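You operate a simulated robot arm through the tools that you are given. There is no shell and no other tool.

Carry out the task below with a simulated robot arm. There is one attempt and no reset: what you move stays moved.

## Task
Swap the fine worm on the spare shaft for the medium one and refit the collar.
Fine: collar and fine worm go to the green mat; the coarse worm stays at the foot.

It is judged by the outcome, as a careful person would: the job done as asked, and still so three seconds after it is handed in. It fails if anything else is knocked over, pushed out of place, dropped, spilled or broken.

## Robot
A 7-joint arm with a two-finger parallel gripper, fixed in place. Base frame: the origin is on the floor under the middle of its stand, x ahead of it, y to its left, z up; the work surface is at about z = 0.85. Lengths are in m, angles in degrees, forces in N, time in s.
With the tool pointing down near the work surface it reaches from about 0.24 to 0.68 m from the base axis. Its first joint turns from -66.0 to 66.0 degrees. Payload 2.4 kg.
The tool frame sits at the grasp point between the pads (the TCP): z along the fingers, y along the line on which they close. The tips reach 0.03 m beyond it. Largest opening 0.094 m; finger width 0.028, thickness 0.01; the body of the gripper, 0.05 by 0.096 m, starts 0.055 m behind the TCP.
Orientation is told as [roll, pitch, yaw] about the base's x, y, z axes, in that order, counted from this pose: with the fingers straight down and closing along the base's y, the tool's x points along the base's -x, its y along +y and its z along -z.

## Interface
- The arm moves only by the tool play_rows. Its arguments are lists of equal length, an entry for each row: "travel": the shift along the base's x, y, z in units of 40 mm (1.0 is 40 mm), a list of three; "turn": the turn, a rotation vector about the base's x, y, z in units of 8 degrees (1.0 is 8 degrees), a list of three; "fingers": the finger opening in mm, from 0 to 94. In form: {"travel": [[dx, dy, dz], ...], "turn": [[ax, ay, az], ...], "fingers": [fingers, ...]}. A call has 1 to 20 rows; each row shifts and turns the commanded pose from where the row before left it. A call with a number of a shift or a turn outside -1 to 1 is refused whole. Rows are played at 5 a second. More than 0.05 m and 8.6 degrees between two rows, or a gripper value outside its range, and nothing of the call is played. A pose out of reach is approached as far as the arm can. The call stops where the force on the tool passes 40 N (or 10 N more than at its start, if that is more) or the arm is blocked; 0.2 s more then pass. The fingers move at their own pace (about 0.153 m/s each) and stop on an object; they squeeze with about 26 N. The grip force told is the motor's: it shows also when the fingers shut on nothing. Time passes only in rows, and 0.2 s behind the last, so rows that do not move let the fingers close. It gives the time, the measured TCP pose, the force on the tool (base axes), the opening and the grip force at its end, in the units of the frame above (readings bear some noise), with the torque about the TCP (base axes, N m) and any sound that the robot's microphone picked up.
- Cameras (640 x 400 px; columns grow to the right, rows downward): "scene" is fixed at [0.0409, 0.4738, 1.4519]; the picture's right is [-0.75, -0.66, 0.00], its down [-0.33, 0.38, -0.86] and it looks along [0.57, -0.65, -0.50] (base axes); focal length 313 px, centre (320, 200). "wrist" rides on the gripper at [0.076, 0.014, -0.102] in the tool frame; the picture's right is [-0.18, 0.98, 0.00], its down [-0.75, -0.14, -0.64] and it looks along [-0.63, -0.12, 0.77] (tool axes); focal length 243 px, centre (320, 200). There is no depth. A picture from a camera that has moved, and an enlarged one, comes with that camera's place and axes in the base frame and with its lens.
- camera(camera): a new picture of that camera. No time passes.
- enlarge(camera, box): a new picture of the part [left, top, right, bottom] of that camera's present view, enlarged. No time passes.
- job_done(): hands the job in; it is judged then, once.

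Places have to be worked out from the pictures, the camera data and where the tool is seen. Open the gripper and draw the arm clear of the work before you hand the job in, unless the task says otherwise.

The tools are called by a JSON object that holds its "name" and its "arguments". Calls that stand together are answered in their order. play_rows: Moves the arm, as the interface text tells. Its arguments: {"type":"object","properties":{"travel":{"type":"array","items":{"type":"array","items":{"type":"number"}}},"turn":{"type":"array","items":{"type":"array","items":{"type":"number"}}},"fingers":{"type":"array","items":{"type":"number"}}},"required":["travel","turn","fingers"]} The other tools are called the same way: camera (camera) takes a picture; enlarge (camera, box) takes an enlarged picture of a part of a camera's view; job_done () hands the job in.

At the start:

```text
clock: 0.0
tool_pos: [0.328, -0.1167, 1.2717]
tool_rot: [-0.1, -0.1, 0.0]
ft_force: [0.3, -0.1, 0.2]
wrist_torque: [0.01, -0.01, 0.01]
finger_gap: 0.0945
grasp_force: 0.0
```

scene: 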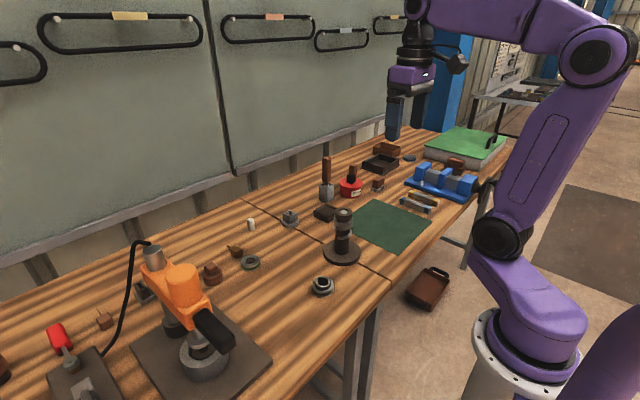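
wrist: 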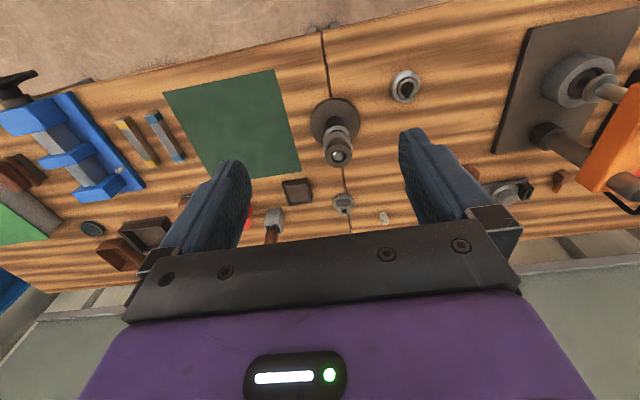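

I begin by looking closer at the spare shaft and the loose parts near it, before any move.

{"name": "enlarge", "arguments": {"camera": "scene", "box": [280, 180, 440, 300]}}

{"name": "enlarge", "arguments": {"camera": "wrist", "box": [280, 50, 440, 180]}}

{"name": "enlarge", "arguments": {"camera": "scene", "box": [180, 180, 400, 320]}}

```text
3.33 times, centred on (360, 240) of scene
camera zoom: at [0.0409, 0.4738, 1.4519], right [-0.75, -0.66, 0.0], down [-0.33, 0.38, -0.86], along [0.57, -0.65, -0.5], focal length 1043 px, centre (187, 67)
```

zoom: 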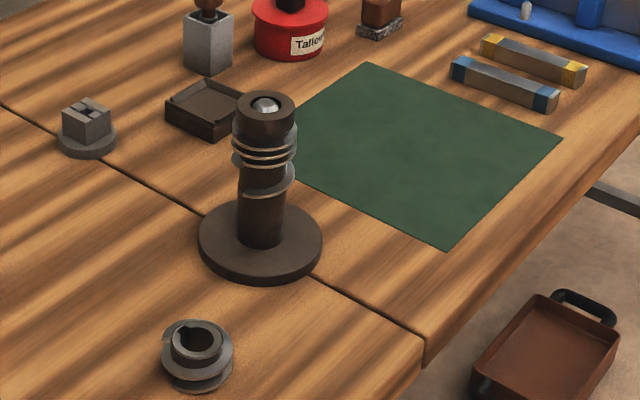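

```text
3.08 times, centred on (360, 115) of wrist
camera zoom: at [0.2508, -0.1026, 1.3744], right [0.18, 0.98, 0.0], down [0.75, -0.14, 0.64], along [0.63, -0.12, -0.77], focal length 746 px, centre (197, 462)
```

zoom: 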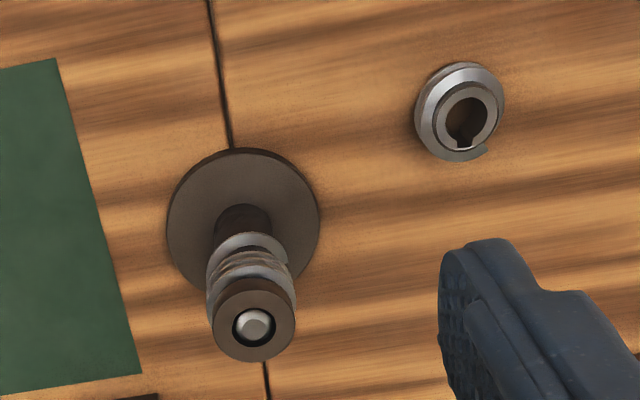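

```text
2.86 times, centred on (290, 250) of scene
camera zoom: at [0.0409, 0.4738, 1.4519], right [-0.75, -0.66, 0.0], down [-0.33, 0.38, -0.86], along [0.57, -0.65, -0.5], focal length 894 px, centre (406, 57)
```

zoom: 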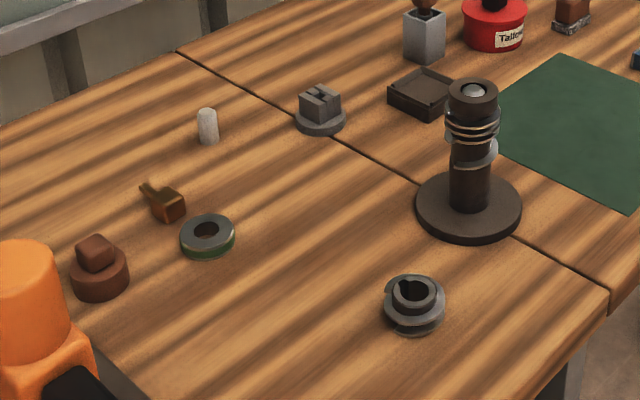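

The shaft seems to carry a stack of parts; I take tighter enlargements of the stack, the loose worm and the rest of the bench.

{"name": "enlarge", "arguments": {"camera": "scene", "box": [320, 200, 370, 270]}}

{"name": "enlarge", "arguments": {"camera": "scene", "box": [305, 268, 345, 300]}}

{"name": "enlarge", "arguments": {"camera": "wrist", "box": [305, 85, 375, 175]}}

{"name": "enlarge", "arguments": {"camera": "scene", "box": [300, 120, 520, 260]}}

{"name": "enlarge", "arguments": {"camera": "scene", "box": [0, 220, 280, 400]}}

```text
5.71 times, centred on (345, 235) of scene
camera zoom: at [0.0409, 0.4738, 1.4519], right [-0.75, -0.66, 0.0], down [-0.33, 0.38, -0.86], along [0.57, -0.65, -0.5], focal length 1788 px, centre (177, 0)
```

zoom: 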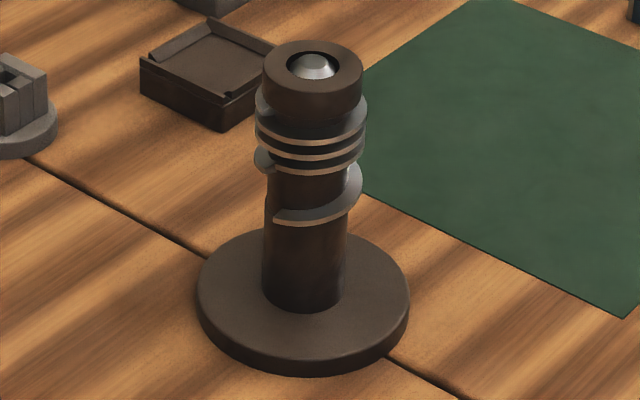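

```text
12.50 times, centred on (325, 284) of scene
camera zoom: at [0.0409, 0.4738, 1.4519], right [-0.75, -0.66, 0.0], down [-0.33, 0.38, -0.86], along [0.57, -0.65, -0.5], focal length 3912 px, centre (258, -850)
```

zoom: 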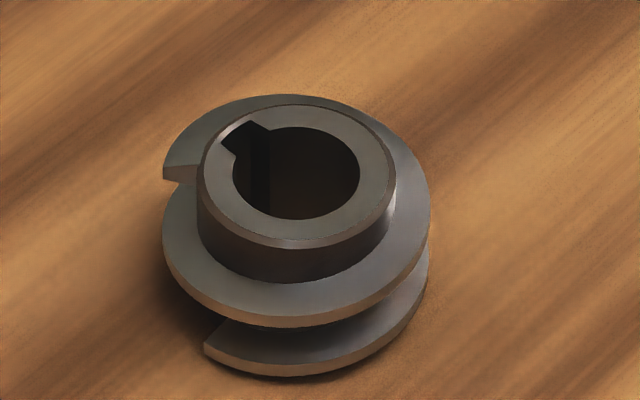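

```text
4.44 times, centred on (340, 130) of wrist
camera zoom: at [0.2508, -0.1026, 1.3744], right [0.18, 0.98, 0.0], down [0.75, -0.14, 0.64], along [0.63, -0.12, -0.77], focal length 1078 px, centre (231, 511)
```

zoom: 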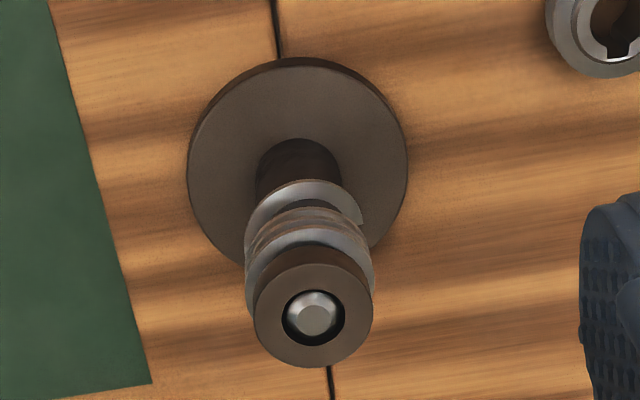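

```text
2.86 times, centred on (410, 190) of scene
camera zoom: at [0.0409, 0.4738, 1.4519], right [-0.75, -0.66, 0.0], down [-0.33, 0.38, -0.86], along [0.57, -0.65, -0.5], focal length 894 px, centre (63, 229)
```

zoom: 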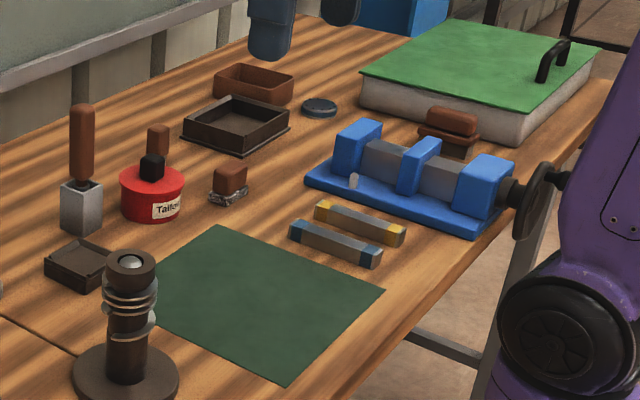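

```text
2.22 times, centred on (140, 310) of scene
camera zoom: at [0.0409, 0.4738, 1.4519], right [-0.75, -0.66, 0.0], down [-0.33, 0.38, -0.86], along [0.57, -0.65, -0.5], focal length 695 px, centre (720, -44)
```

zoom: 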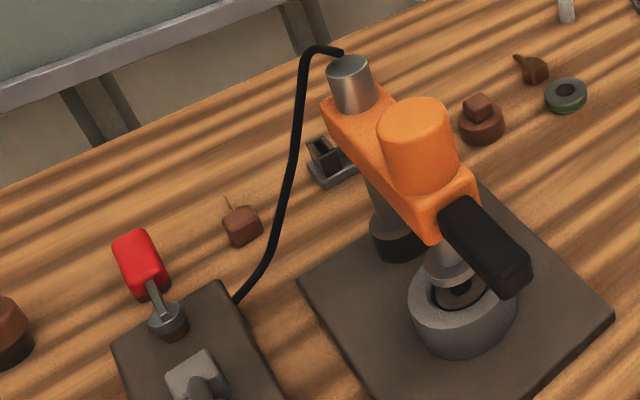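

The bench picture shows a base disc at about (0.467, -0.110), the stack on it up to z≈1.0, and one loose keyed worm at about (0.42, 0.03). I bring the wrist camera nearer, staying above the shaft top, to see the stack and any key.

{"name": "play_rows", "arguments": {"travel": [[0.4, 0.03, -0.7], [0.4, 0.03, -0.7], [0.4, 0.03, -0.7], [0.4, 0.03, -0.7], [0.4, 0.03, -0.7], [0, 0, 0]], "turn": [[0, 0, 0], [0, 0, 0], [0, 0, 0], [0, 0, 0], [0, 0, 0], [0, 0, 0]], "fingers": [94, 94, 94, 94, 94, 94]}}

{"name": "camera", "arguments": {"camera": "wrist"}}

{"name": "camera", "arguments": {"camera": "scene"}}

```text
clock: 1.4
tool_pos: [0.4065, -0.1104, 1.133]
tool_rot: [0.0, 0.0, 0.1]
ft_force: [0.0, -0.5, 0.1]
wrist_torque: [0.02, 0.01, -0.01]
finger_gap: 0.0939
grasp_force: 0.0
```

```text
taken
camera wrist: at [0.3304, -0.097, 1.2349], right [0.18, 0.98, 0.0], down [0.75, -0.14, 0.64], along [0.63, -0.12, -0.77], focal length 243 px, centre (320, 200)
```

wrist: 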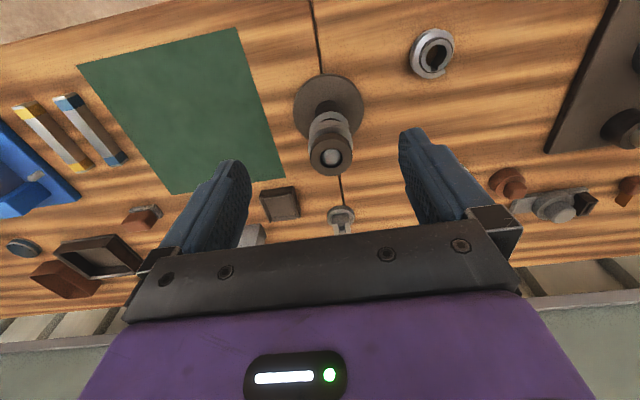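

```text
taken
```

scene: 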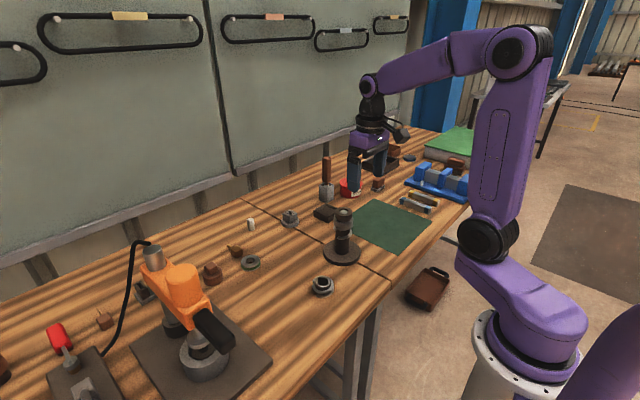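

The camera is now close above the shaft; I enlarge the stack and the loose worm for key and keyway directions.

{"name": "enlarge", "arguments": {"camera": "wrist", "box": [280, 65, 380, 185]}}

{"name": "enlarge", "arguments": {"camera": "wrist", "box": [400, 20, 464, 84]}}

{"name": "enlarge", "arguments": {"camera": "wrist", "box": [305, 105, 360, 180]}}

```text
3.33 times, centred on (330, 125) of wrist
camera zoom: at [0.3304, -0.097, 1.2349], right [0.18, 0.98, 0.0], down [0.75, -0.14, 0.64], along [0.63, -0.12, -0.77], focal length 809 px, centre (287, 450)
```

zoom: 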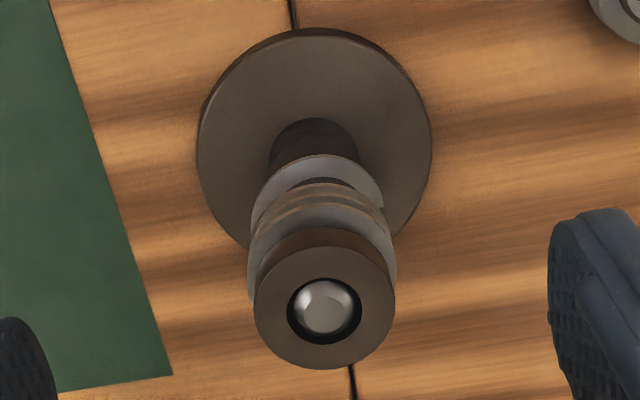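

```text
6.25 times, centred on (432, 52) of wrist
camera zoom: at [0.3304, -0.097, 1.2349], right [0.18, 0.98, 0.0], down [0.75, -0.14, 0.64], along [0.63, -0.12, -0.77], focal length 1516 px, centre (-380, 1125)
```

zoom: 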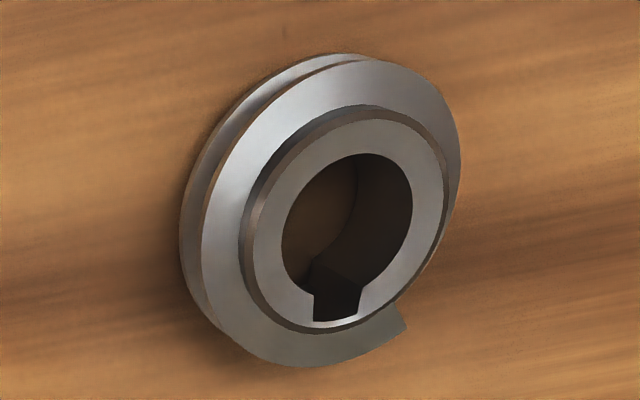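

```text
5.33 times, centred on (332, 142) of wrist
camera zoom: at [0.3304, -0.097, 1.2349], right [0.18, 0.98, 0.0], down [0.75, -0.14, 0.64], along [0.63, -0.12, -0.77], focal length 1294 px, centre (253, 507)
```

zoom: 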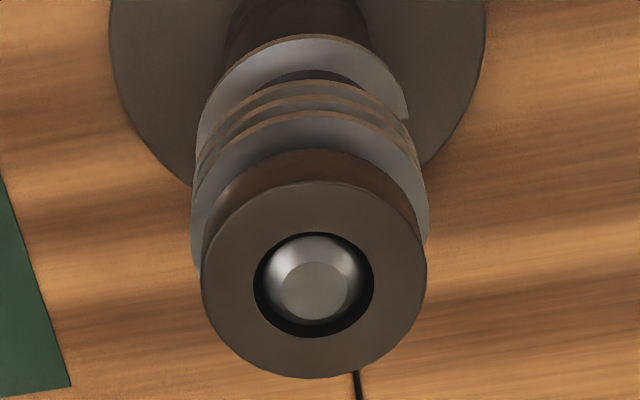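

I zoom tightly on the stack from the scene camera to measure the heights of the collar and of the worms.

{"name": "enlarge", "arguments": {"camera": "scene", "box": [328, 202, 362, 244]}}

{"name": "enlarge", "arguments": {"camera": "scene", "box": [316, 232, 368, 270]}}

```text
9.52 times, centred on (345, 223) of scene
camera zoom: at [0.0409, 0.4738, 1.4519], right [-0.75, -0.66, 0.0], down [-0.33, 0.38, -0.86], along [0.57, -0.65, -0.5], focal length 2980 px, centre (82, -19)
```

zoom: 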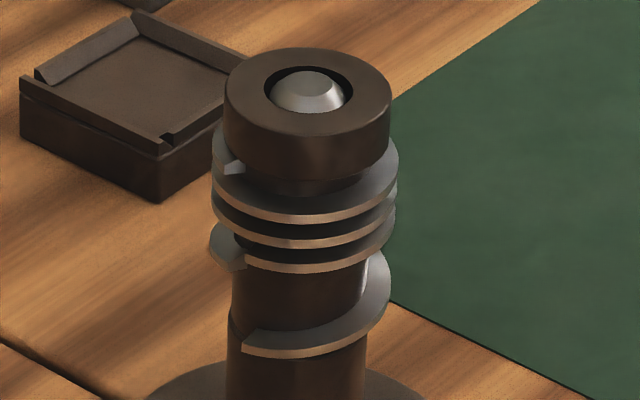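

```text
10.53 times, centred on (342, 251) of scene
camera zoom: at [0.0409, 0.4738, 1.4519], right [-0.75, -0.66, 0.0], down [-0.33, 0.38, -0.86], along [0.57, -0.65, -0.5], focal length 3294 px, centre (88, -337)
```

zoom: 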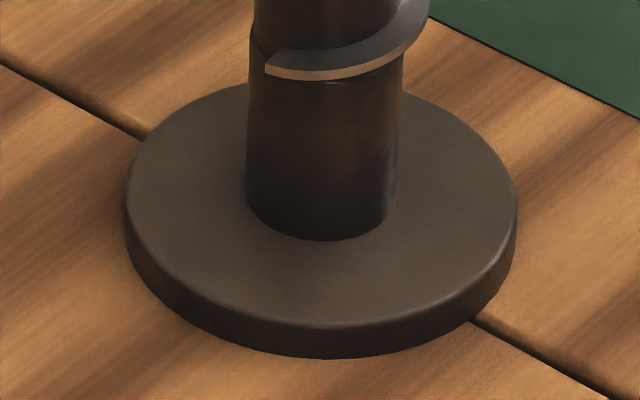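

From both cameras the collar sits at z≈0.978–1.000 on axis ≈(0.466, -0.1095), above a fine worm (~0.947–0.978), a coarse worm and the foot. I move right above the shaft, tips still 4 cm clear, to centre more exactly.

{"name": "play_rows", "arguments": {"travel": [[0.5, 0.008, -0.525], [0.5, 0.008, -0.525], [0.49, 0.008, -0.525], [0, 0, 0]], "turn": [[0, 0, 0], [0, 0, 0], [0, 0, 0], [0, 0, 0]], "fingers": [94, 94, 94, 94]}}

{"name": "camera", "arguments": {"camera": "wrist"}}

{"name": "enlarge", "arguments": {"camera": "wrist", "box": [270, 70, 380, 180]}}

{"name": "enlarge", "arguments": {"camera": "scene", "box": [310, 160, 390, 250]}}

```text
clock: 2.4
tool_pos: [0.4672, -0.1099, 1.0714]
tool_rot: [0.0, 0.0, 0.1]
ft_force: [0.8, 0.9, -0.8]
wrist_torque: [0.01, -0.01, 0.01]
finger_gap: 0.0939
grasp_force: 0.1
```

```text
taken
camera wrist: at [0.3901, -0.0951, 1.1716], right [0.18, 0.98, 0.0], down [0.75, -0.14, 0.64], along [0.63, -0.12, -0.77], focal length 243 px, centre (320, 200)
```

wrist: 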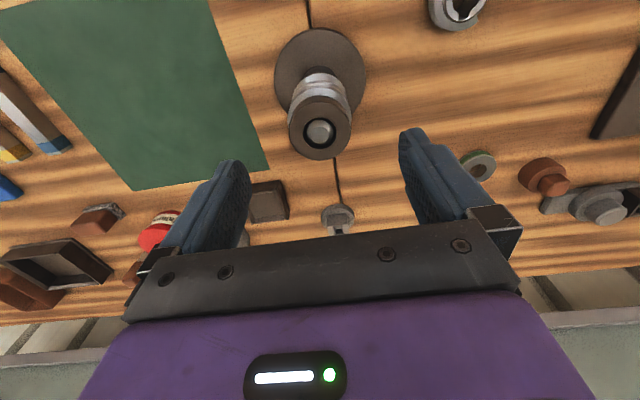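

```text
3.64 times, centred on (325, 125) of wrist
camera zoom: at [0.3901, -0.0951, 1.1716], right [0.18, 0.98, 0.0], down [0.75, -0.14, 0.64], along [0.63, -0.12, -0.77], focal length 882 px, centre (302, 473)
```

zoom: 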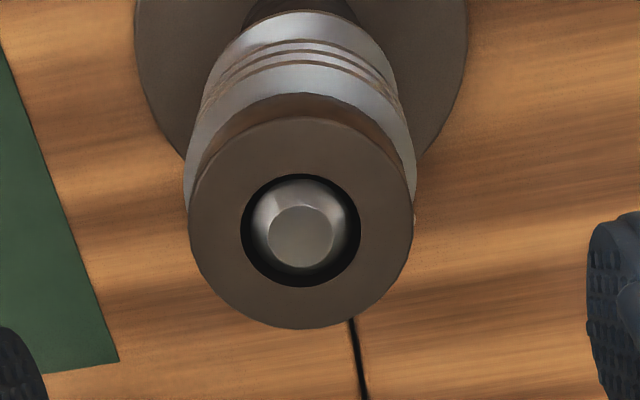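

```text
4.44 times, centred on (350, 205) of scene
camera zoom: at [0.0409, 0.4738, 1.4519], right [-0.75, -0.66, 0.0], down [-0.33, 0.38, -0.86], along [0.57, -0.65, -0.5], focal length 1391 px, centre (187, 178)
```

zoom: 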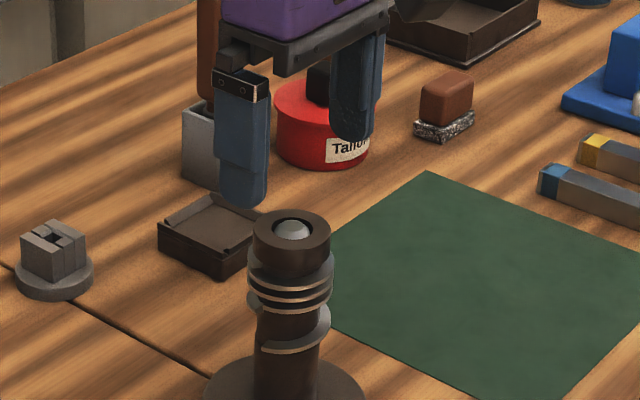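

The collar axis projects to (0.466, -0.1094), right under the TCP. I go down so the tips end near z=0.981, just above the worm's thread, and close to 56 mm without touching yet, then check.

{"name": "play_rows", "arguments": {"travel": [[0, 0, -0.5], [0, 0, -0.5], [0, 0, -0.45], [0, 0, 0], [0, 0, 0]], "turn": [[0, 0, 0], [0, 0, 0], [0, 0, 0], [0, 0, 0], [0, 0, 0]], "fingers": [94, 94, 94, 70, 56]}}

{"name": "camera", "arguments": {"camera": "wrist"}}

{"name": "enlarge", "arguments": {"camera": "wrist", "box": [240, 90, 400, 250]}}

{"name": "enlarge", "arguments": {"camera": "scene", "box": [320, 180, 380, 250]}}

```text
clock: 3.6
tool_pos: [0.4666, -0.1096, 1.0116]
tool_rot: [0.1, 0.0, 0.1]
ft_force: [0.0, 0.4, -0.5]
wrist_torque: [-0.01, -0.03, -0.01]
finger_gap: 0.0558
grasp_force: 0.0
```

```text
taken
camera wrist: at [0.3896, -0.0959, 1.1133], right [0.18, 0.98, 0.0], down [0.75, -0.14, 0.64], along [0.63, -0.12, -0.77], focal length 243 px, centre (320, 200)
```

wrist: 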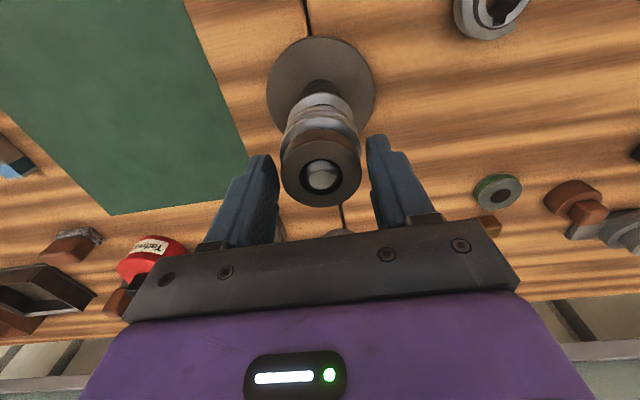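

```text
2.50 times, centred on (320, 170) of wrist
camera zoom: at [0.3896, -0.0959, 1.1133], right [0.18, 0.98, 0.0], down [0.75, -0.14, 0.64], along [0.63, -0.12, -0.77], focal length 606 px, centre (320, 275)
```

zoom: 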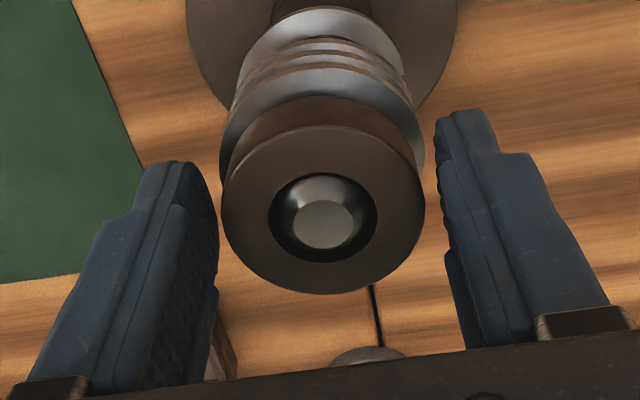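

```text
5.71 times, centred on (350, 215) of scene
camera zoom: at [0.0409, 0.4738, 1.4519], right [-0.75, -0.66, 0.0], down [-0.33, 0.38, -0.86], along [0.57, -0.65, -0.5], focal length 1788 px, centre (149, 114)
```

zoom: 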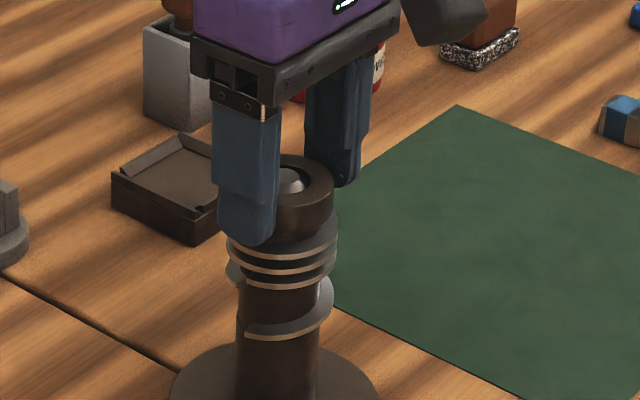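

The collar lies within about 0.7 mm of the finger midline, with tips just above the thread. I shift 0.6 mm in +y and close on the collar.

{"name": "play_rows", "arguments": {"travel": [[0, 0.015, 0], [0, 0, 0], [0, 0, 0], [0, 0, 0]], "turn": [[0, 0, 0], [0, 0, 0], [0, 0, 0], [0, 0, 0]], "fingers": [56, 50, 46, 44]}}

{"name": "enlarge", "arguments": {"camera": "wrist", "box": [240, 90, 400, 250]}}

```text
clock: 4.6
tool_pos: [0.4668, -0.1094, 1.0111]
tool_rot: [0.0, 0.0, 0.0]
ft_force: [0.1, -0.7, 0.0]
wrist_torque: [-0.03, -0.01, -0.03]
finger_gap: 0.0476
grasp_force: 25.9
```

```text
2.50 times, centred on (320, 170) of wrist
camera zoom: at [0.3896, -0.0955, 1.1134], right [0.18, 0.98, 0.0], down [0.75, -0.14, 0.64], along [0.63, -0.12, -0.77], focal length 606 px, centre (320, 275)
```

zoom: 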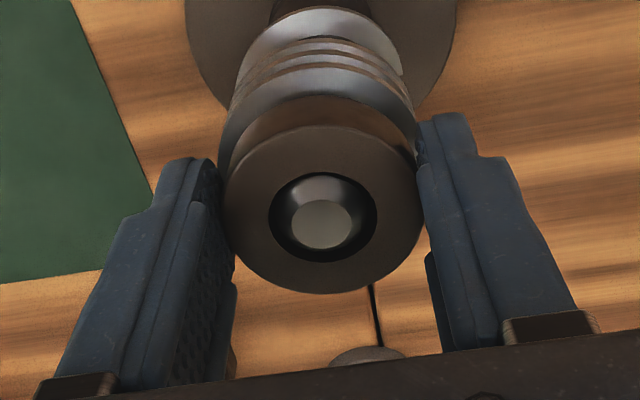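

The fingers stopped at 47.6 mm with 26 N and almost no side force. I lift slowly 24 mm and check that only the collar comes.

{"name": "play_rows", "arguments": {"travel": [[0, 0, 0.15], [0, 0, 0.15], [0, 0, 0.15], [0, 0, 0.15], [0, 0, 0]], "turn": [[0, 0, 0], [0, 0, 0], [0, 0, 0], [0, 0, 0], [0, 0, 0]], "fingers": [44, 44, 44, 44, 44]}}

{"name": "enlarge", "arguments": {"camera": "scene", "box": [310, 170, 390, 270]}}

```text
clock: 5.8
tool_pos: [0.4668, -0.1089, 1.0356]
tool_rot: [0.0, 0.0, 0.1]
ft_force: [0.2, 0.6, -1.7]
wrist_torque: [0.0, 0.02, 0.02]
finger_gap: 0.0475
grasp_force: 25.5
```

```text
4.00 times, centred on (350, 220) of scene
camera zoom: at [0.0409, 0.4738, 1.4519], right [-0.75, -0.66, 0.0], down [-0.33, 0.38, -0.86], along [0.57, -0.65, -0.5], focal length 1252 px, centre (200, 120)
```

zoom: 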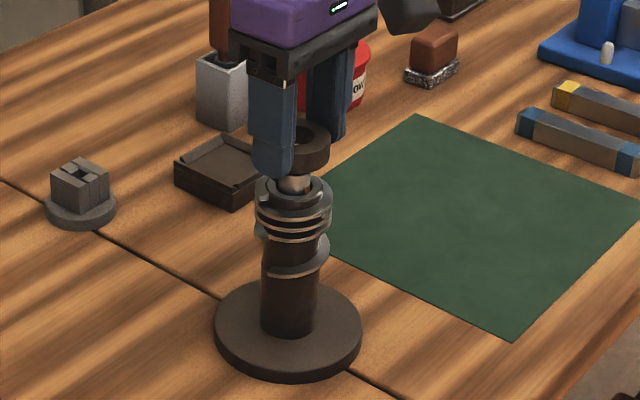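

Only the collar came up (about 1.7 N) and the stack below is still upright. I carry it over the green mat to about (0.42, -0.28) and stop some 15 mm above it.

{"name": "play_rows", "arguments": {"travel": [[0, 0, 0.45], [0, 0, 0.45], [-0.195, -0.713, 0], [-0.195, -0.713, 0], [-0.195, -0.713, 0], [-0.195, -0.713, 0], [-0.195, -0.713, 0], [-0.195, -0.713, 0], [0, 0, -0.7], [0, 0, -0.7], [0, 0, -0.7], [0, 0, -0.7], [0, 0, -0.7], [0, 0, -0.7], [0, 0, 0]], "turn": [[0, 0, 0], [0, 0, 0], [0, 0, 0], [0, 0, 0], [0, 0, 0], [0, 0, 0], [0, 0, 0], [0, 0, 0], [0, 0, 0], [0, 0, 0], [0, 0, 0], [0, 0, 0], [0, 0, 0], [0, 0, 0], [0, 0, 0]], "fingers": [44, 44, 44, 44, 44, 44, 44, 44, 44, 44, 44, 44, 44, 44, 44]}}

{"name": "camera", "arguments": {"camera": "wrist"}}

{"name": "enlarge", "arguments": {"camera": "scene", "box": [320, 170, 460, 270]}}

```text
clock: 9.0
tool_pos: [0.4205, -0.2788, 0.9026]
tool_rot: [0.0, 0.1, 0.1]
ft_force: [-0.1, 0.1, -2.0]
wrist_torque: [-0.01, 0.01, 0.02]
finger_gap: 0.0469
grasp_force: 26.2
```

```text
taken
camera wrist: at [0.3437, -0.2655, 1.0046], right [0.18, 0.98, 0.0], down [0.75, -0.14, 0.64], along [0.63, -0.12, -0.77], focal length 243 px, centre (320, 200)
```

wrist: 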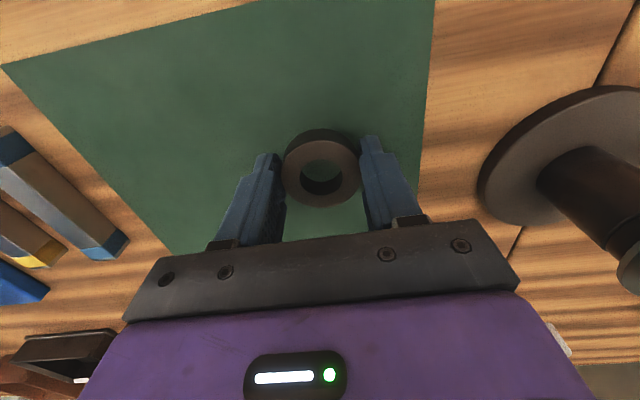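

```text
4.00 times, centred on (390, 220) of scene
camera zoom: at [0.0409, 0.4738, 1.4519], right [-0.75, -0.66, 0.0], down [-0.33, 0.38, -0.86], along [0.57, -0.65, -0.5], focal length 1252 px, centre (40, 120)
```

zoom: 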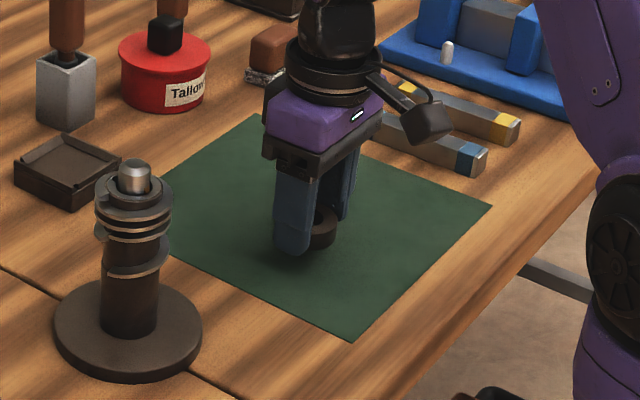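

The collar hangs over the mat at TCP z 0.903; I lower to just above the expected contact and read the force.

{"name": "play_rows", "arguments": {"travel": [[0, 0, -0.18], [0, 0, -0.18], [0, 0, -0.05], [0, 0, 0]], "turn": [[0, 0, 0], [0, 0, 0], [0, 0, 0], [0, 0, 0]], "fingers": [44, 44, 44, 44]}}

{"name": "enlarge", "arguments": {"camera": "scene", "box": [370, 210, 430, 250]}}

```text
clock: 10.0
tool_pos: [0.4203, -0.278, 0.8875]
tool_rot: [0.0, 0.0, -0.1]
ft_force: [-0.2, -0.2, -0.8]
wrist_torque: [0.01, 0.0, -0.01]
finger_gap: 0.047
grasp_force: 25.9
```

```text
10.00 times, centred on (400, 230) of scene
camera zoom: at [0.0409, 0.4738, 1.4519], right [-0.75, -0.66, 0.0], down [-0.33, 0.38, -0.86], along [0.57, -0.65, -0.5], focal length 3129 px, centre (-480, -100)
```

zoom: 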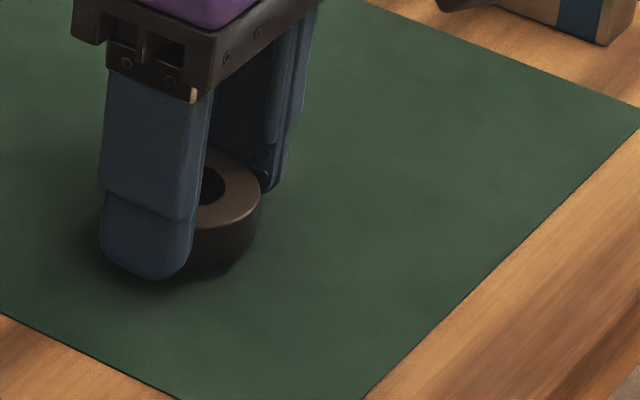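

No contact yet; I go down 1 mm per row for 2 mm more.

{"name": "play_rows", "arguments": {"travel": [[0, 0, -0.025], [0, 0, -0.025], [0, 0, 0]], "turn": [[0, 0, 0], [0, 0, 0], [0, 0, 0]], "fingers": [44, 44, 44]}}

```text
clock: 10.8
tool_pos: [0.4204, -0.2804, 0.8847]
tool_rot: [0.0, 0.0, 0.0]
ft_force: [-0.1, -0.2, -1.8]
wrist_torque: [-0.01, -0.01, 0.0]
finger_gap: 0.0471
grasp_force: 25.8
```

Still only the collar's weight reads; I continue 2 mm down the same way.

{"name": "play_rows", "arguments": {"travel": [[0, 0, -0.025], [0, 0, -0.025], [0, 0, 0]], "turn": [[0, 0, 0], [0, 0, 0], [0, 0, 0]], "fingers": [44, 44, 44]}}

```text
clock: 11.6
tool_pos: [0.4198, -0.28, 0.8827]
tool_rot: [0.0, 0.1, 0.0]
ft_force: [0.3, 0.6, -2.1]
wrist_torque: [0.01, -0.02, 0.01]
finger_gap: 0.0473
grasp_force: 26.2
```

No contact yet at tips z≈0.853, so I look at the gap before going lower.

{"name": "enlarge", "arguments": {"camera": "scene", "box": [375, 215, 415, 245]}}

{"name": "enlarge", "arguments": {"camera": "wrist", "box": [240, 90, 400, 250]}}

```text
13.33 times, centred on (395, 230) of scene
camera zoom: at [0.0409, 0.4738, 1.4519], right [-0.75, -0.66, 0.0], down [-0.33, 0.38, -0.86], along [0.57, -0.65, -0.5], focal length 4172 px, centre (-680, -200)
```

zoom: 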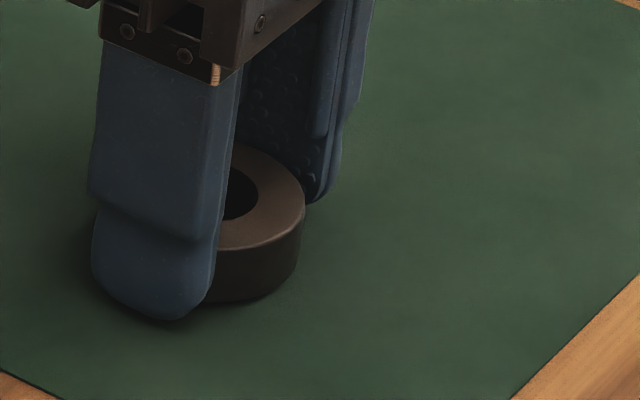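

```text
2.50 times, centred on (320, 170) of wrist
camera zoom: at [0.3436, -0.2662, 0.985], right [0.18, 0.98, 0.0], down [0.75, -0.14, 0.64], along [0.63, -0.12, -0.77], focal length 606 px, centre (320, 275)
```

zoom: 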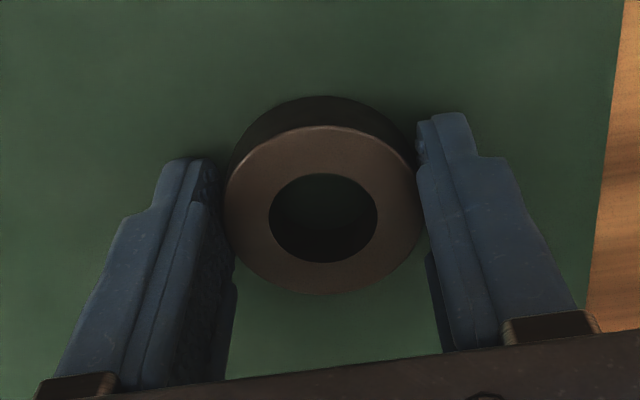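

It looks nearly touching; I go on 1 mm per row for two rows.

{"name": "play_rows", "arguments": {"travel": [[0, 0, -0.02], [0, 0, -0.02], [0, 0, 0]], "turn": [[0, 0, 0], [0, 0, 0], [0, 0, 0]], "fingers": [44, 44, 44]}}

```text
clock: 12.4
tool_pos: [0.4213, -0.2805, 0.8812]
tool_rot: [0.0, 0.0, -0.1]
ft_force: [0.6, 0.6, -1.7]
wrist_torque: [-0.04, 0.0, -0.01]
finger_gap: 0.0472
grasp_force: 25.7
```

Still free; another 1 mm in half-millimetre rows.

{"name": "play_rows", "arguments": {"travel": [[0, 0, -0.0125], [0, 0, -0.0125], [0, 0, 0]], "turn": [[0, 0, 0], [0, 0, 0], [0, 0, 0]], "fingers": [44, 44, 44]}}

```text
clock: 13.2
tool_pos: [0.4201, -0.2802, 0.881]
tool_rot: [-0.1, 0.0, 0.0]
ft_force: [-2.9, 0.1, 4.0]
wrist_torque: [0.07, 0.01, -0.01]
finger_gap: 0.047
grasp_force: 25.7
```

Contact shows (+4 N in z) at commanded z≈0.8806; I open the fingers to release the collar.

{"name": "play_rows", "arguments": {"travel": [[0, 0, 0], [0, 0, 0], [0, 0, 0]], "turn": [[0, 0, 0], [0, 0, 0], [0, 0, 0]], "fingers": [52, 62, 70]}}

{"name": "enlarge", "arguments": {"camera": "wrist", "box": [240, 90, 400, 250]}}

{"name": "enlarge", "arguments": {"camera": "scene", "box": [375, 215, 415, 245]}}

```text
clock: 14.0
tool_pos: [0.4216, -0.2801, 0.8803]
tool_rot: [0.0, 0.0, 0.0]
ft_force: [0.5, 0.2, -0.2]
wrist_torque: [0.0, -0.05, 0.06]
finger_gap: 0.0701
grasp_force: 0.0
```

```text
2.50 times, centred on (320, 170) of wrist
camera zoom: at [0.3437, -0.2659, 0.9823], right [0.18, 0.98, 0.0], down [0.75, -0.14, 0.64], along [0.63, -0.12, -0.77], focal length 606 px, centre (320, 275)
```

zoom: 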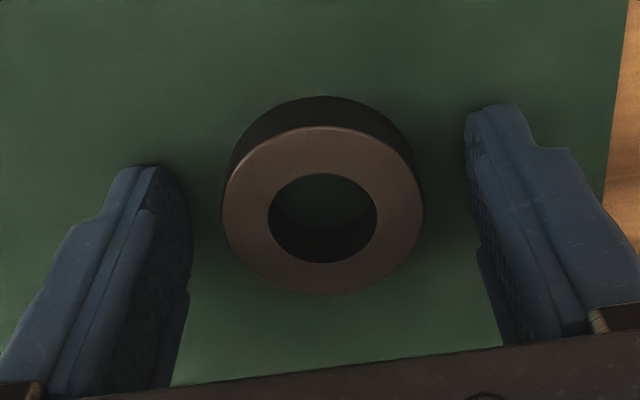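

```text
13.33 times, centred on (395, 230) of scene
camera zoom: at [0.0409, 0.4738, 1.4519], right [-0.75, -0.66, 0.0], down [-0.33, 0.38, -0.86], along [0.57, -0.65, -0.5], focal length 4172 px, centre (-680, -200)
```

zoom: 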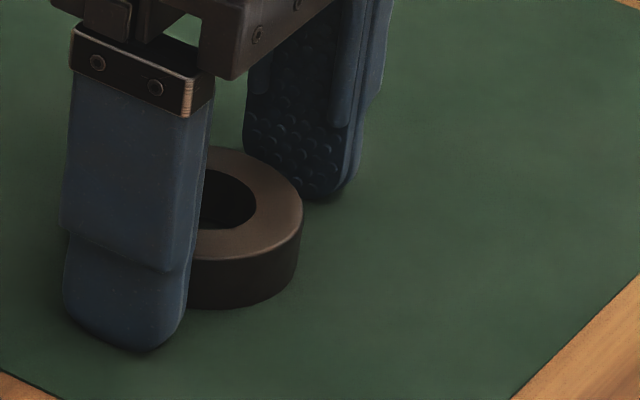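

The collar sits free on the mat, undisturbed. I rise straight up and return to above the shaft to inspect the fine worm and the key.

{"name": "play_rows", "arguments": {"travel": [[0, 0, 0.5], [0, 0, 0.9], [0, 0, 0.9], [0, 0, 0.9], [0, 0, 0.9], [0, 0, 0.9], [0.195, 0.713, 0], [0.195, 0.713, 0], [0.195, 0.713, 0], [0.195, 0.713, 0], [0.195, 0.713, 0], [0.195, 0.713, 0], [0, 0, 0]], "turn": [[0, 0, 0], [0, 0, 0], [0, 0, 0], [0, 0, 0], [0, 0, 0], [0, 0, 0], [0, 0, 0], [0, 0, 0], [0, 0, 0], [0, 0, 0], [0, 0, 0], [0, 0, 0], [0, 0, 0]], "fingers": [70, 70, 80, 90, 94, 94, 94, 94, 94, 94, 94, 94, 94]}}

{"name": "camera", "arguments": {"camera": "wrist"}}

{"name": "enlarge", "arguments": {"camera": "wrist", "box": [275, 65, 375, 165]}}

{"name": "enlarge", "arguments": {"camera": "scene", "box": [325, 200, 365, 245]}}

{"name": "enlarge", "arguments": {"camera": "scene", "box": [335, 185, 435, 260]}}

```text
clock: 16.8
tool_pos: [0.467, -0.1092, 1.0797]
tool_rot: [0.1, 0.0, 0.0]
ft_force: [0.1, 0.3, -0.2]
wrist_torque: [-0.01, 0.02, 0.01]
finger_gap: 0.0941
grasp_force: 0.1
```

```text
taken
camera wrist: at [0.3905, -0.0945, 1.182], right [0.18, 0.98, 0.0], down [0.75, -0.14, 0.64], along [0.63, -0.12, -0.77], focal length 243 px, centre (320, 200)
```

wrist: 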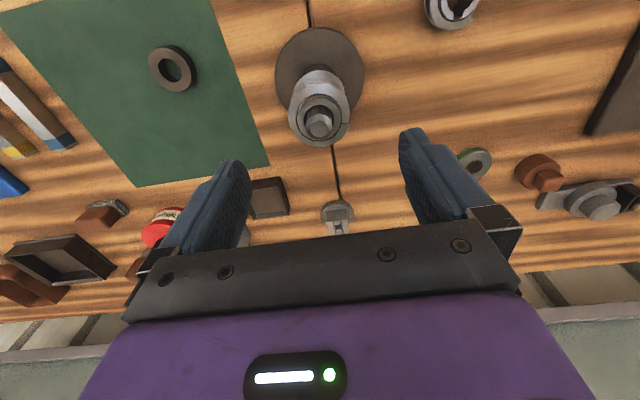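

```text
4.00 times, centred on (325, 115) of wrist
camera zoom: at [0.3905, -0.0945, 1.182], right [0.18, 0.98, 0.0], down [0.75, -0.14, 0.64], along [0.63, -0.12, -0.77], focal length 970 px, centre (300, 540)
```

zoom: 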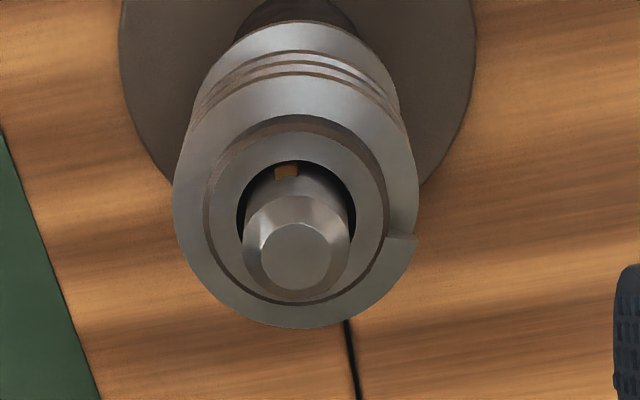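

```text
8.89 times, centred on (345, 222) of scene
camera zoom: at [0.0409, 0.4738, 1.4519], right [-0.75, -0.66, 0.0], down [-0.33, 0.38, -0.86], along [0.57, -0.65, -0.5], focal length 2782 px, centre (98, 0)
```

zoom: 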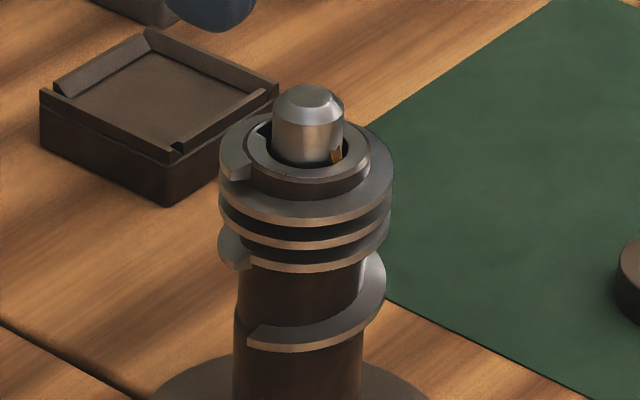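

```text
5.33 times, centred on (385, 222) of scene
camera zoom: at [0.0409, 0.4738, 1.4519], right [-0.75, -0.66, 0.0], down [-0.33, 0.38, -0.86], along [0.57, -0.65, -0.5], focal length 1669 px, centre (-27, 80)
```

zoom: 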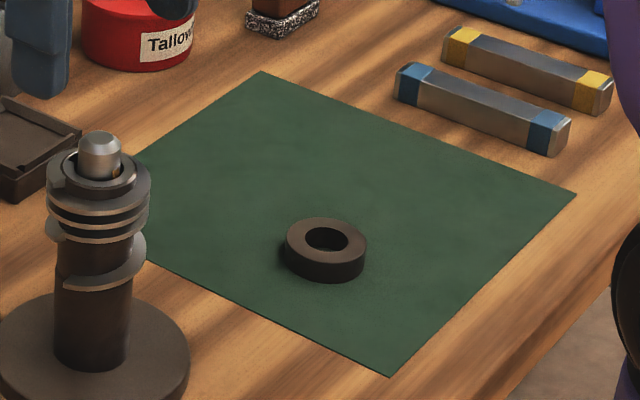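

The brass key shows on the -x side of the shaft, while the loose worm's keyway faces +x, so it will need about half a turn. To measure the shaft's x well and to test the wrist's range, I turn the gripper +90° above the shaft and look from the -y side.

{"name": "play_rows", "arguments": {"travel": [[0, 0, 0], [0, 0, 0], [0, 0, 0], [0, 0, 0], [0, 0, 0], [0, 0, 0], [0, 0, 0], [0, 0, 0], [0, 0, 0], [0, 0, 0], [0, 0, 0], [0, 0, 0], [0, 0, 0]], "turn": [[0, 0, 0.9375], [0, 0, 0.9375], [0, 0, 0.9375], [0, 0, 0.9375], [0, 0, 0.9375], [0, 0, 0.9375], [0, 0, 0.9375], [0, 0, 0.9375], [0, 0, 0.9375], [0, 0, 0.9375], [0, 0, 0.9375], [0, 0, 0.9375], [0, 0, 0]], "fingers": [94, 94, 94, 94, 94, 94, 94, 94, 94, 94, 94, 94, 94]}}

{"name": "camera", "arguments": {"camera": "wrist"}}

{"name": "enlarge", "arguments": {"camera": "wrist", "box": [265, 60, 375, 170]}}

{"name": "camera", "arguments": {"camera": "scene"}}

```text
clock: 19.6
tool_pos: [0.467, -0.1086, 1.0816]
tool_rot: [0.0, 0.0, 90.1]
ft_force: [0.1, -0.4, 0.2]
wrist_torque: [0.0, -0.01, 0.0]
finger_gap: 0.094
grasp_force: 0.0
```

```text
taken
camera wrist: at [0.4525, -0.1855, 1.1825], right [-0.98, 0.18, 0.0], down [0.14, 0.75, 0.64], along [0.12, 0.63, -0.77], focal length 243 px, centre (320, 200)
```

wrist: 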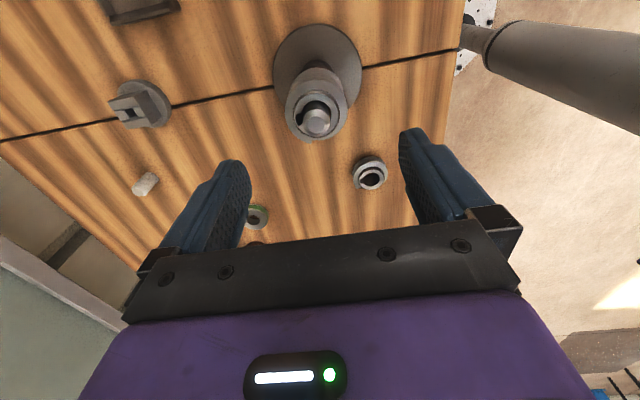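

```text
3.64 times, centred on (320, 115) of wrist
camera zoom: at [0.4525, -0.1855, 1.1825], right [-0.98, 0.18, 0.0], down [0.14, 0.75, 0.64], along [0.12, 0.63, -0.77], focal length 882 px, centre (320, 509)
```

zoom: 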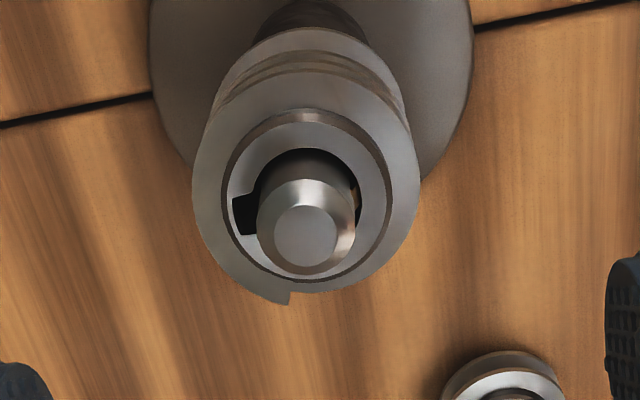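

```text
taken
```

scene: 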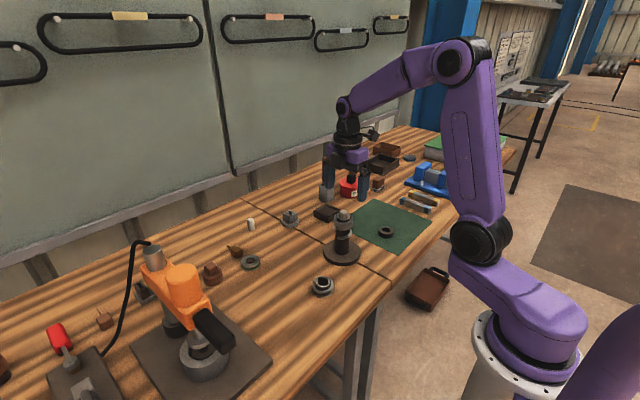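

From this side the fine worm's own keyway notch appears on the +x side, and the brass item on the -x side. I enlarge more to understand which is the key.

{"name": "enlarge", "arguments": {"camera": "wrist", "box": [290, 90, 345, 145]}}

{"name": "enlarge", "arguments": {"camera": "scene", "box": [330, 205, 358, 233]}}

{"name": "enlarge", "arguments": {"camera": "wrist", "box": [340, 145, 400, 205]}}

```text
7.27 times, centred on (318, 118) of wrist
camera zoom: at [0.4525, -0.1855, 1.1825], right [-0.98, 0.18, 0.0], down [0.14, 0.75, 0.64], along [0.12, 0.63, -0.77], focal length 1764 px, centre (338, 800)
```

zoom: 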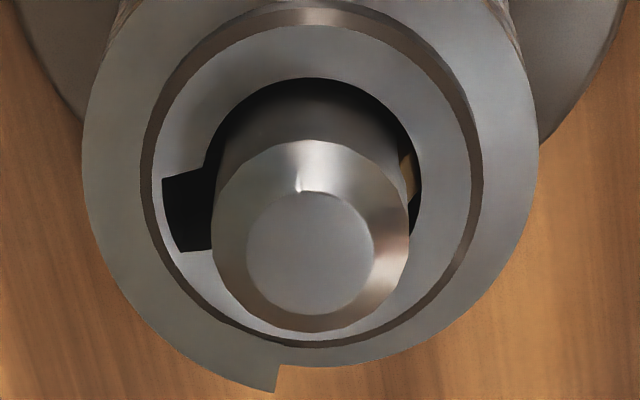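

```text
14.29 times, centred on (344, 219) of scene
camera zoom: at [0.0409, 0.4738, 1.4519], right [-0.75, -0.66, 0.0], down [-0.33, 0.38, -0.86], along [0.57, -0.65, -0.5], focal length 4470 px, centre (-23, -71)
```

zoom: 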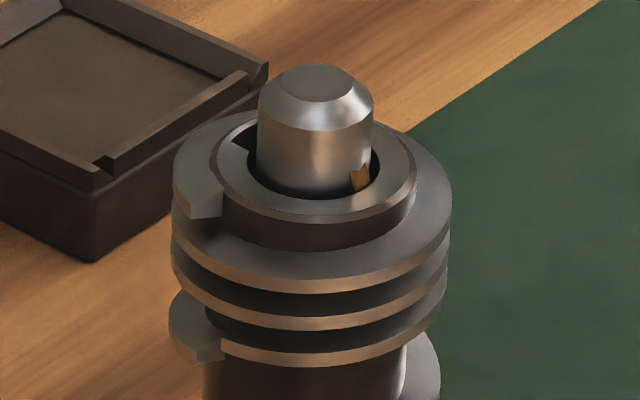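

```text
6.67 times, centred on (370, 175) of wrist
camera zoom: at [0.4525, -0.1855, 1.1825], right [-0.98, 0.18, 0.0], down [0.14, 0.75, 0.64], along [0.12, 0.63, -0.77], focal length 1618 px, centre (-13, 367)
```

zoom: 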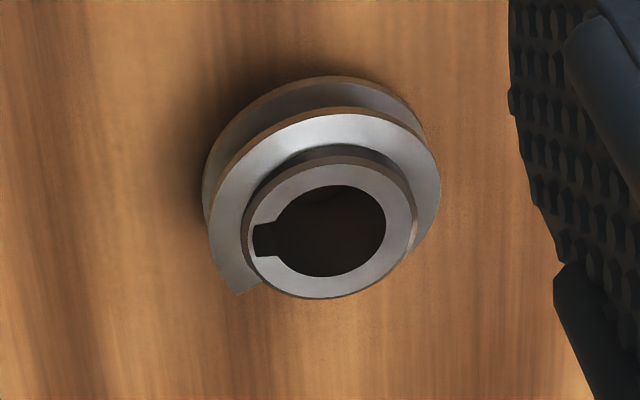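

The fine worm's keyway is on the +x side and its axis reads about (0.4694, -0.1102), 3 mm further in x than I had it. I shift there and go down to tips z≈0.99, fingers wide, for a closer look at the bore gap.

{"name": "play_rows", "arguments": {"travel": [[0.075, -0.025, 0], [0, 0, -0.5], [0, 0, -0.5], [0, 0, -0.5], [0, 0, 0]], "turn": [[0, 0, 0], [0, 0, 0], [0, 0, 0], [0, 0, 0], [0, 0, 0]], "fingers": [94, 94, 94, 94, 94]}}

{"name": "enlarge", "arguments": {"camera": "wrist", "box": [270, 110, 370, 210]}}

{"name": "camera", "arguments": {"camera": "wrist"}}

```text
clock: 20.8
tool_pos: [0.471, -0.1091, 1.0209]
tool_rot: [0.0, 0.0, 90.1]
ft_force: [0.4, 0.5, 0.8]
wrist_torque: [0.02, -0.03, 0.03]
finger_gap: 0.0941
grasp_force: 0.1
```

```text
4.00 times, centred on (320, 160) of wrist
camera zoom: at [0.4554, -0.1866, 1.1225], right [-0.98, 0.18, 0.0], down [0.14, 0.75, 0.64], along [0.12, 0.63, -0.77], focal length 970 px, centre (320, 360)
```

zoom: 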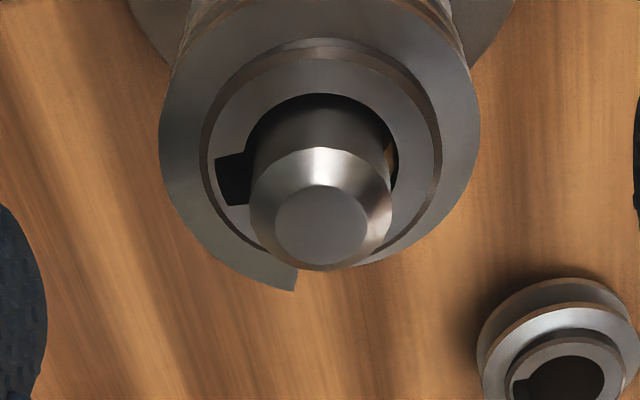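

```text
taken
camera wrist: at [0.4554, -0.1866, 1.1225], right [-0.98, 0.18, 0.0], down [0.14, 0.75, 0.64], along [0.12, 0.63, -0.77], focal length 243 px, centre (320, 200)
```

wrist: 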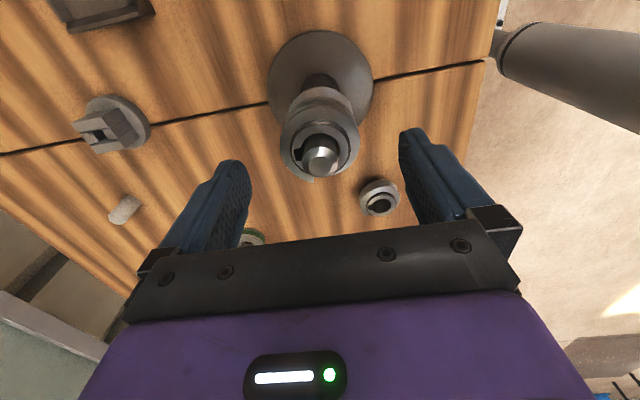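

The shaft and worm are centred on the tool axis (column ≈320). I descend to tips z≈0.953, level with the fine worm's lower thread, and close to 62 mm as a check.

{"name": "play_rows", "arguments": {"travel": [[0, 0, -0.31], [0, 0, -0.31], [0, 0, -0.3], [0, 0, 0], [0, 0, 0]], "turn": [[0, 0, 0], [0, 0, 0], [0, 0, 0], [0, 0, 0], [0, 0, 0]], "fingers": [94, 94, 94, 76, 62]}}

{"name": "enlarge", "arguments": {"camera": "wrist", "box": [240, 110, 400, 270]}}

{"name": "enlarge", "arguments": {"camera": "scene", "box": [315, 190, 375, 250]}}

```text
clock: 22.0
tool_pos: [0.4702, -0.11, 0.9838]
tool_rot: [0.0, 0.0, 90.0]
ft_force: [0.0, 0.1, -0.3]
wrist_torque: [0.01, -0.02, 0.03]
finger_gap: 0.0619
grasp_force: 0.0
```

```text
2.50 times, centred on (320, 190) of wrist
camera zoom: at [0.4553, -0.1864, 1.0859], right [-0.98, 0.18, 0.0], down [0.14, 0.75, 0.64], along [0.12, 0.63, -0.77], focal length 606 px, centre (320, 225)
```

zoom: 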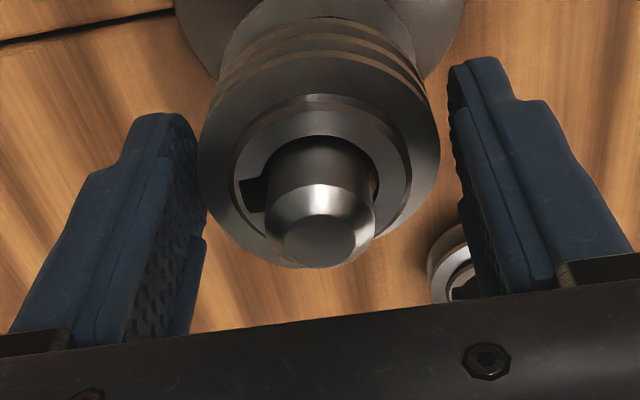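

```text
6.67 times, centred on (345, 220) of scene
camera zoom: at [0.0409, 0.4738, 1.4519], right [-0.75, -0.66, 0.0], down [-0.33, 0.38, -0.86], along [0.57, -0.65, -0.5], focal length 2086 px, centre (153, 67)
```

zoom: 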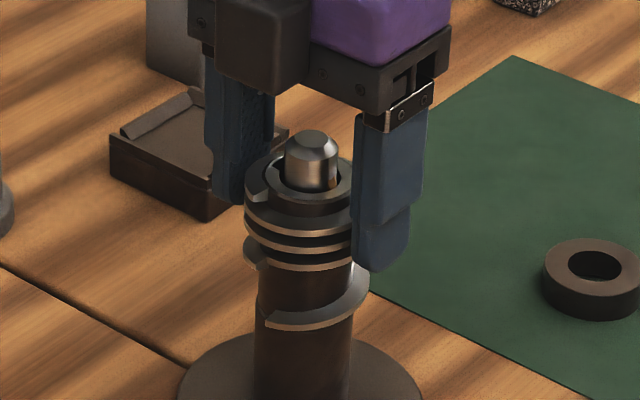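

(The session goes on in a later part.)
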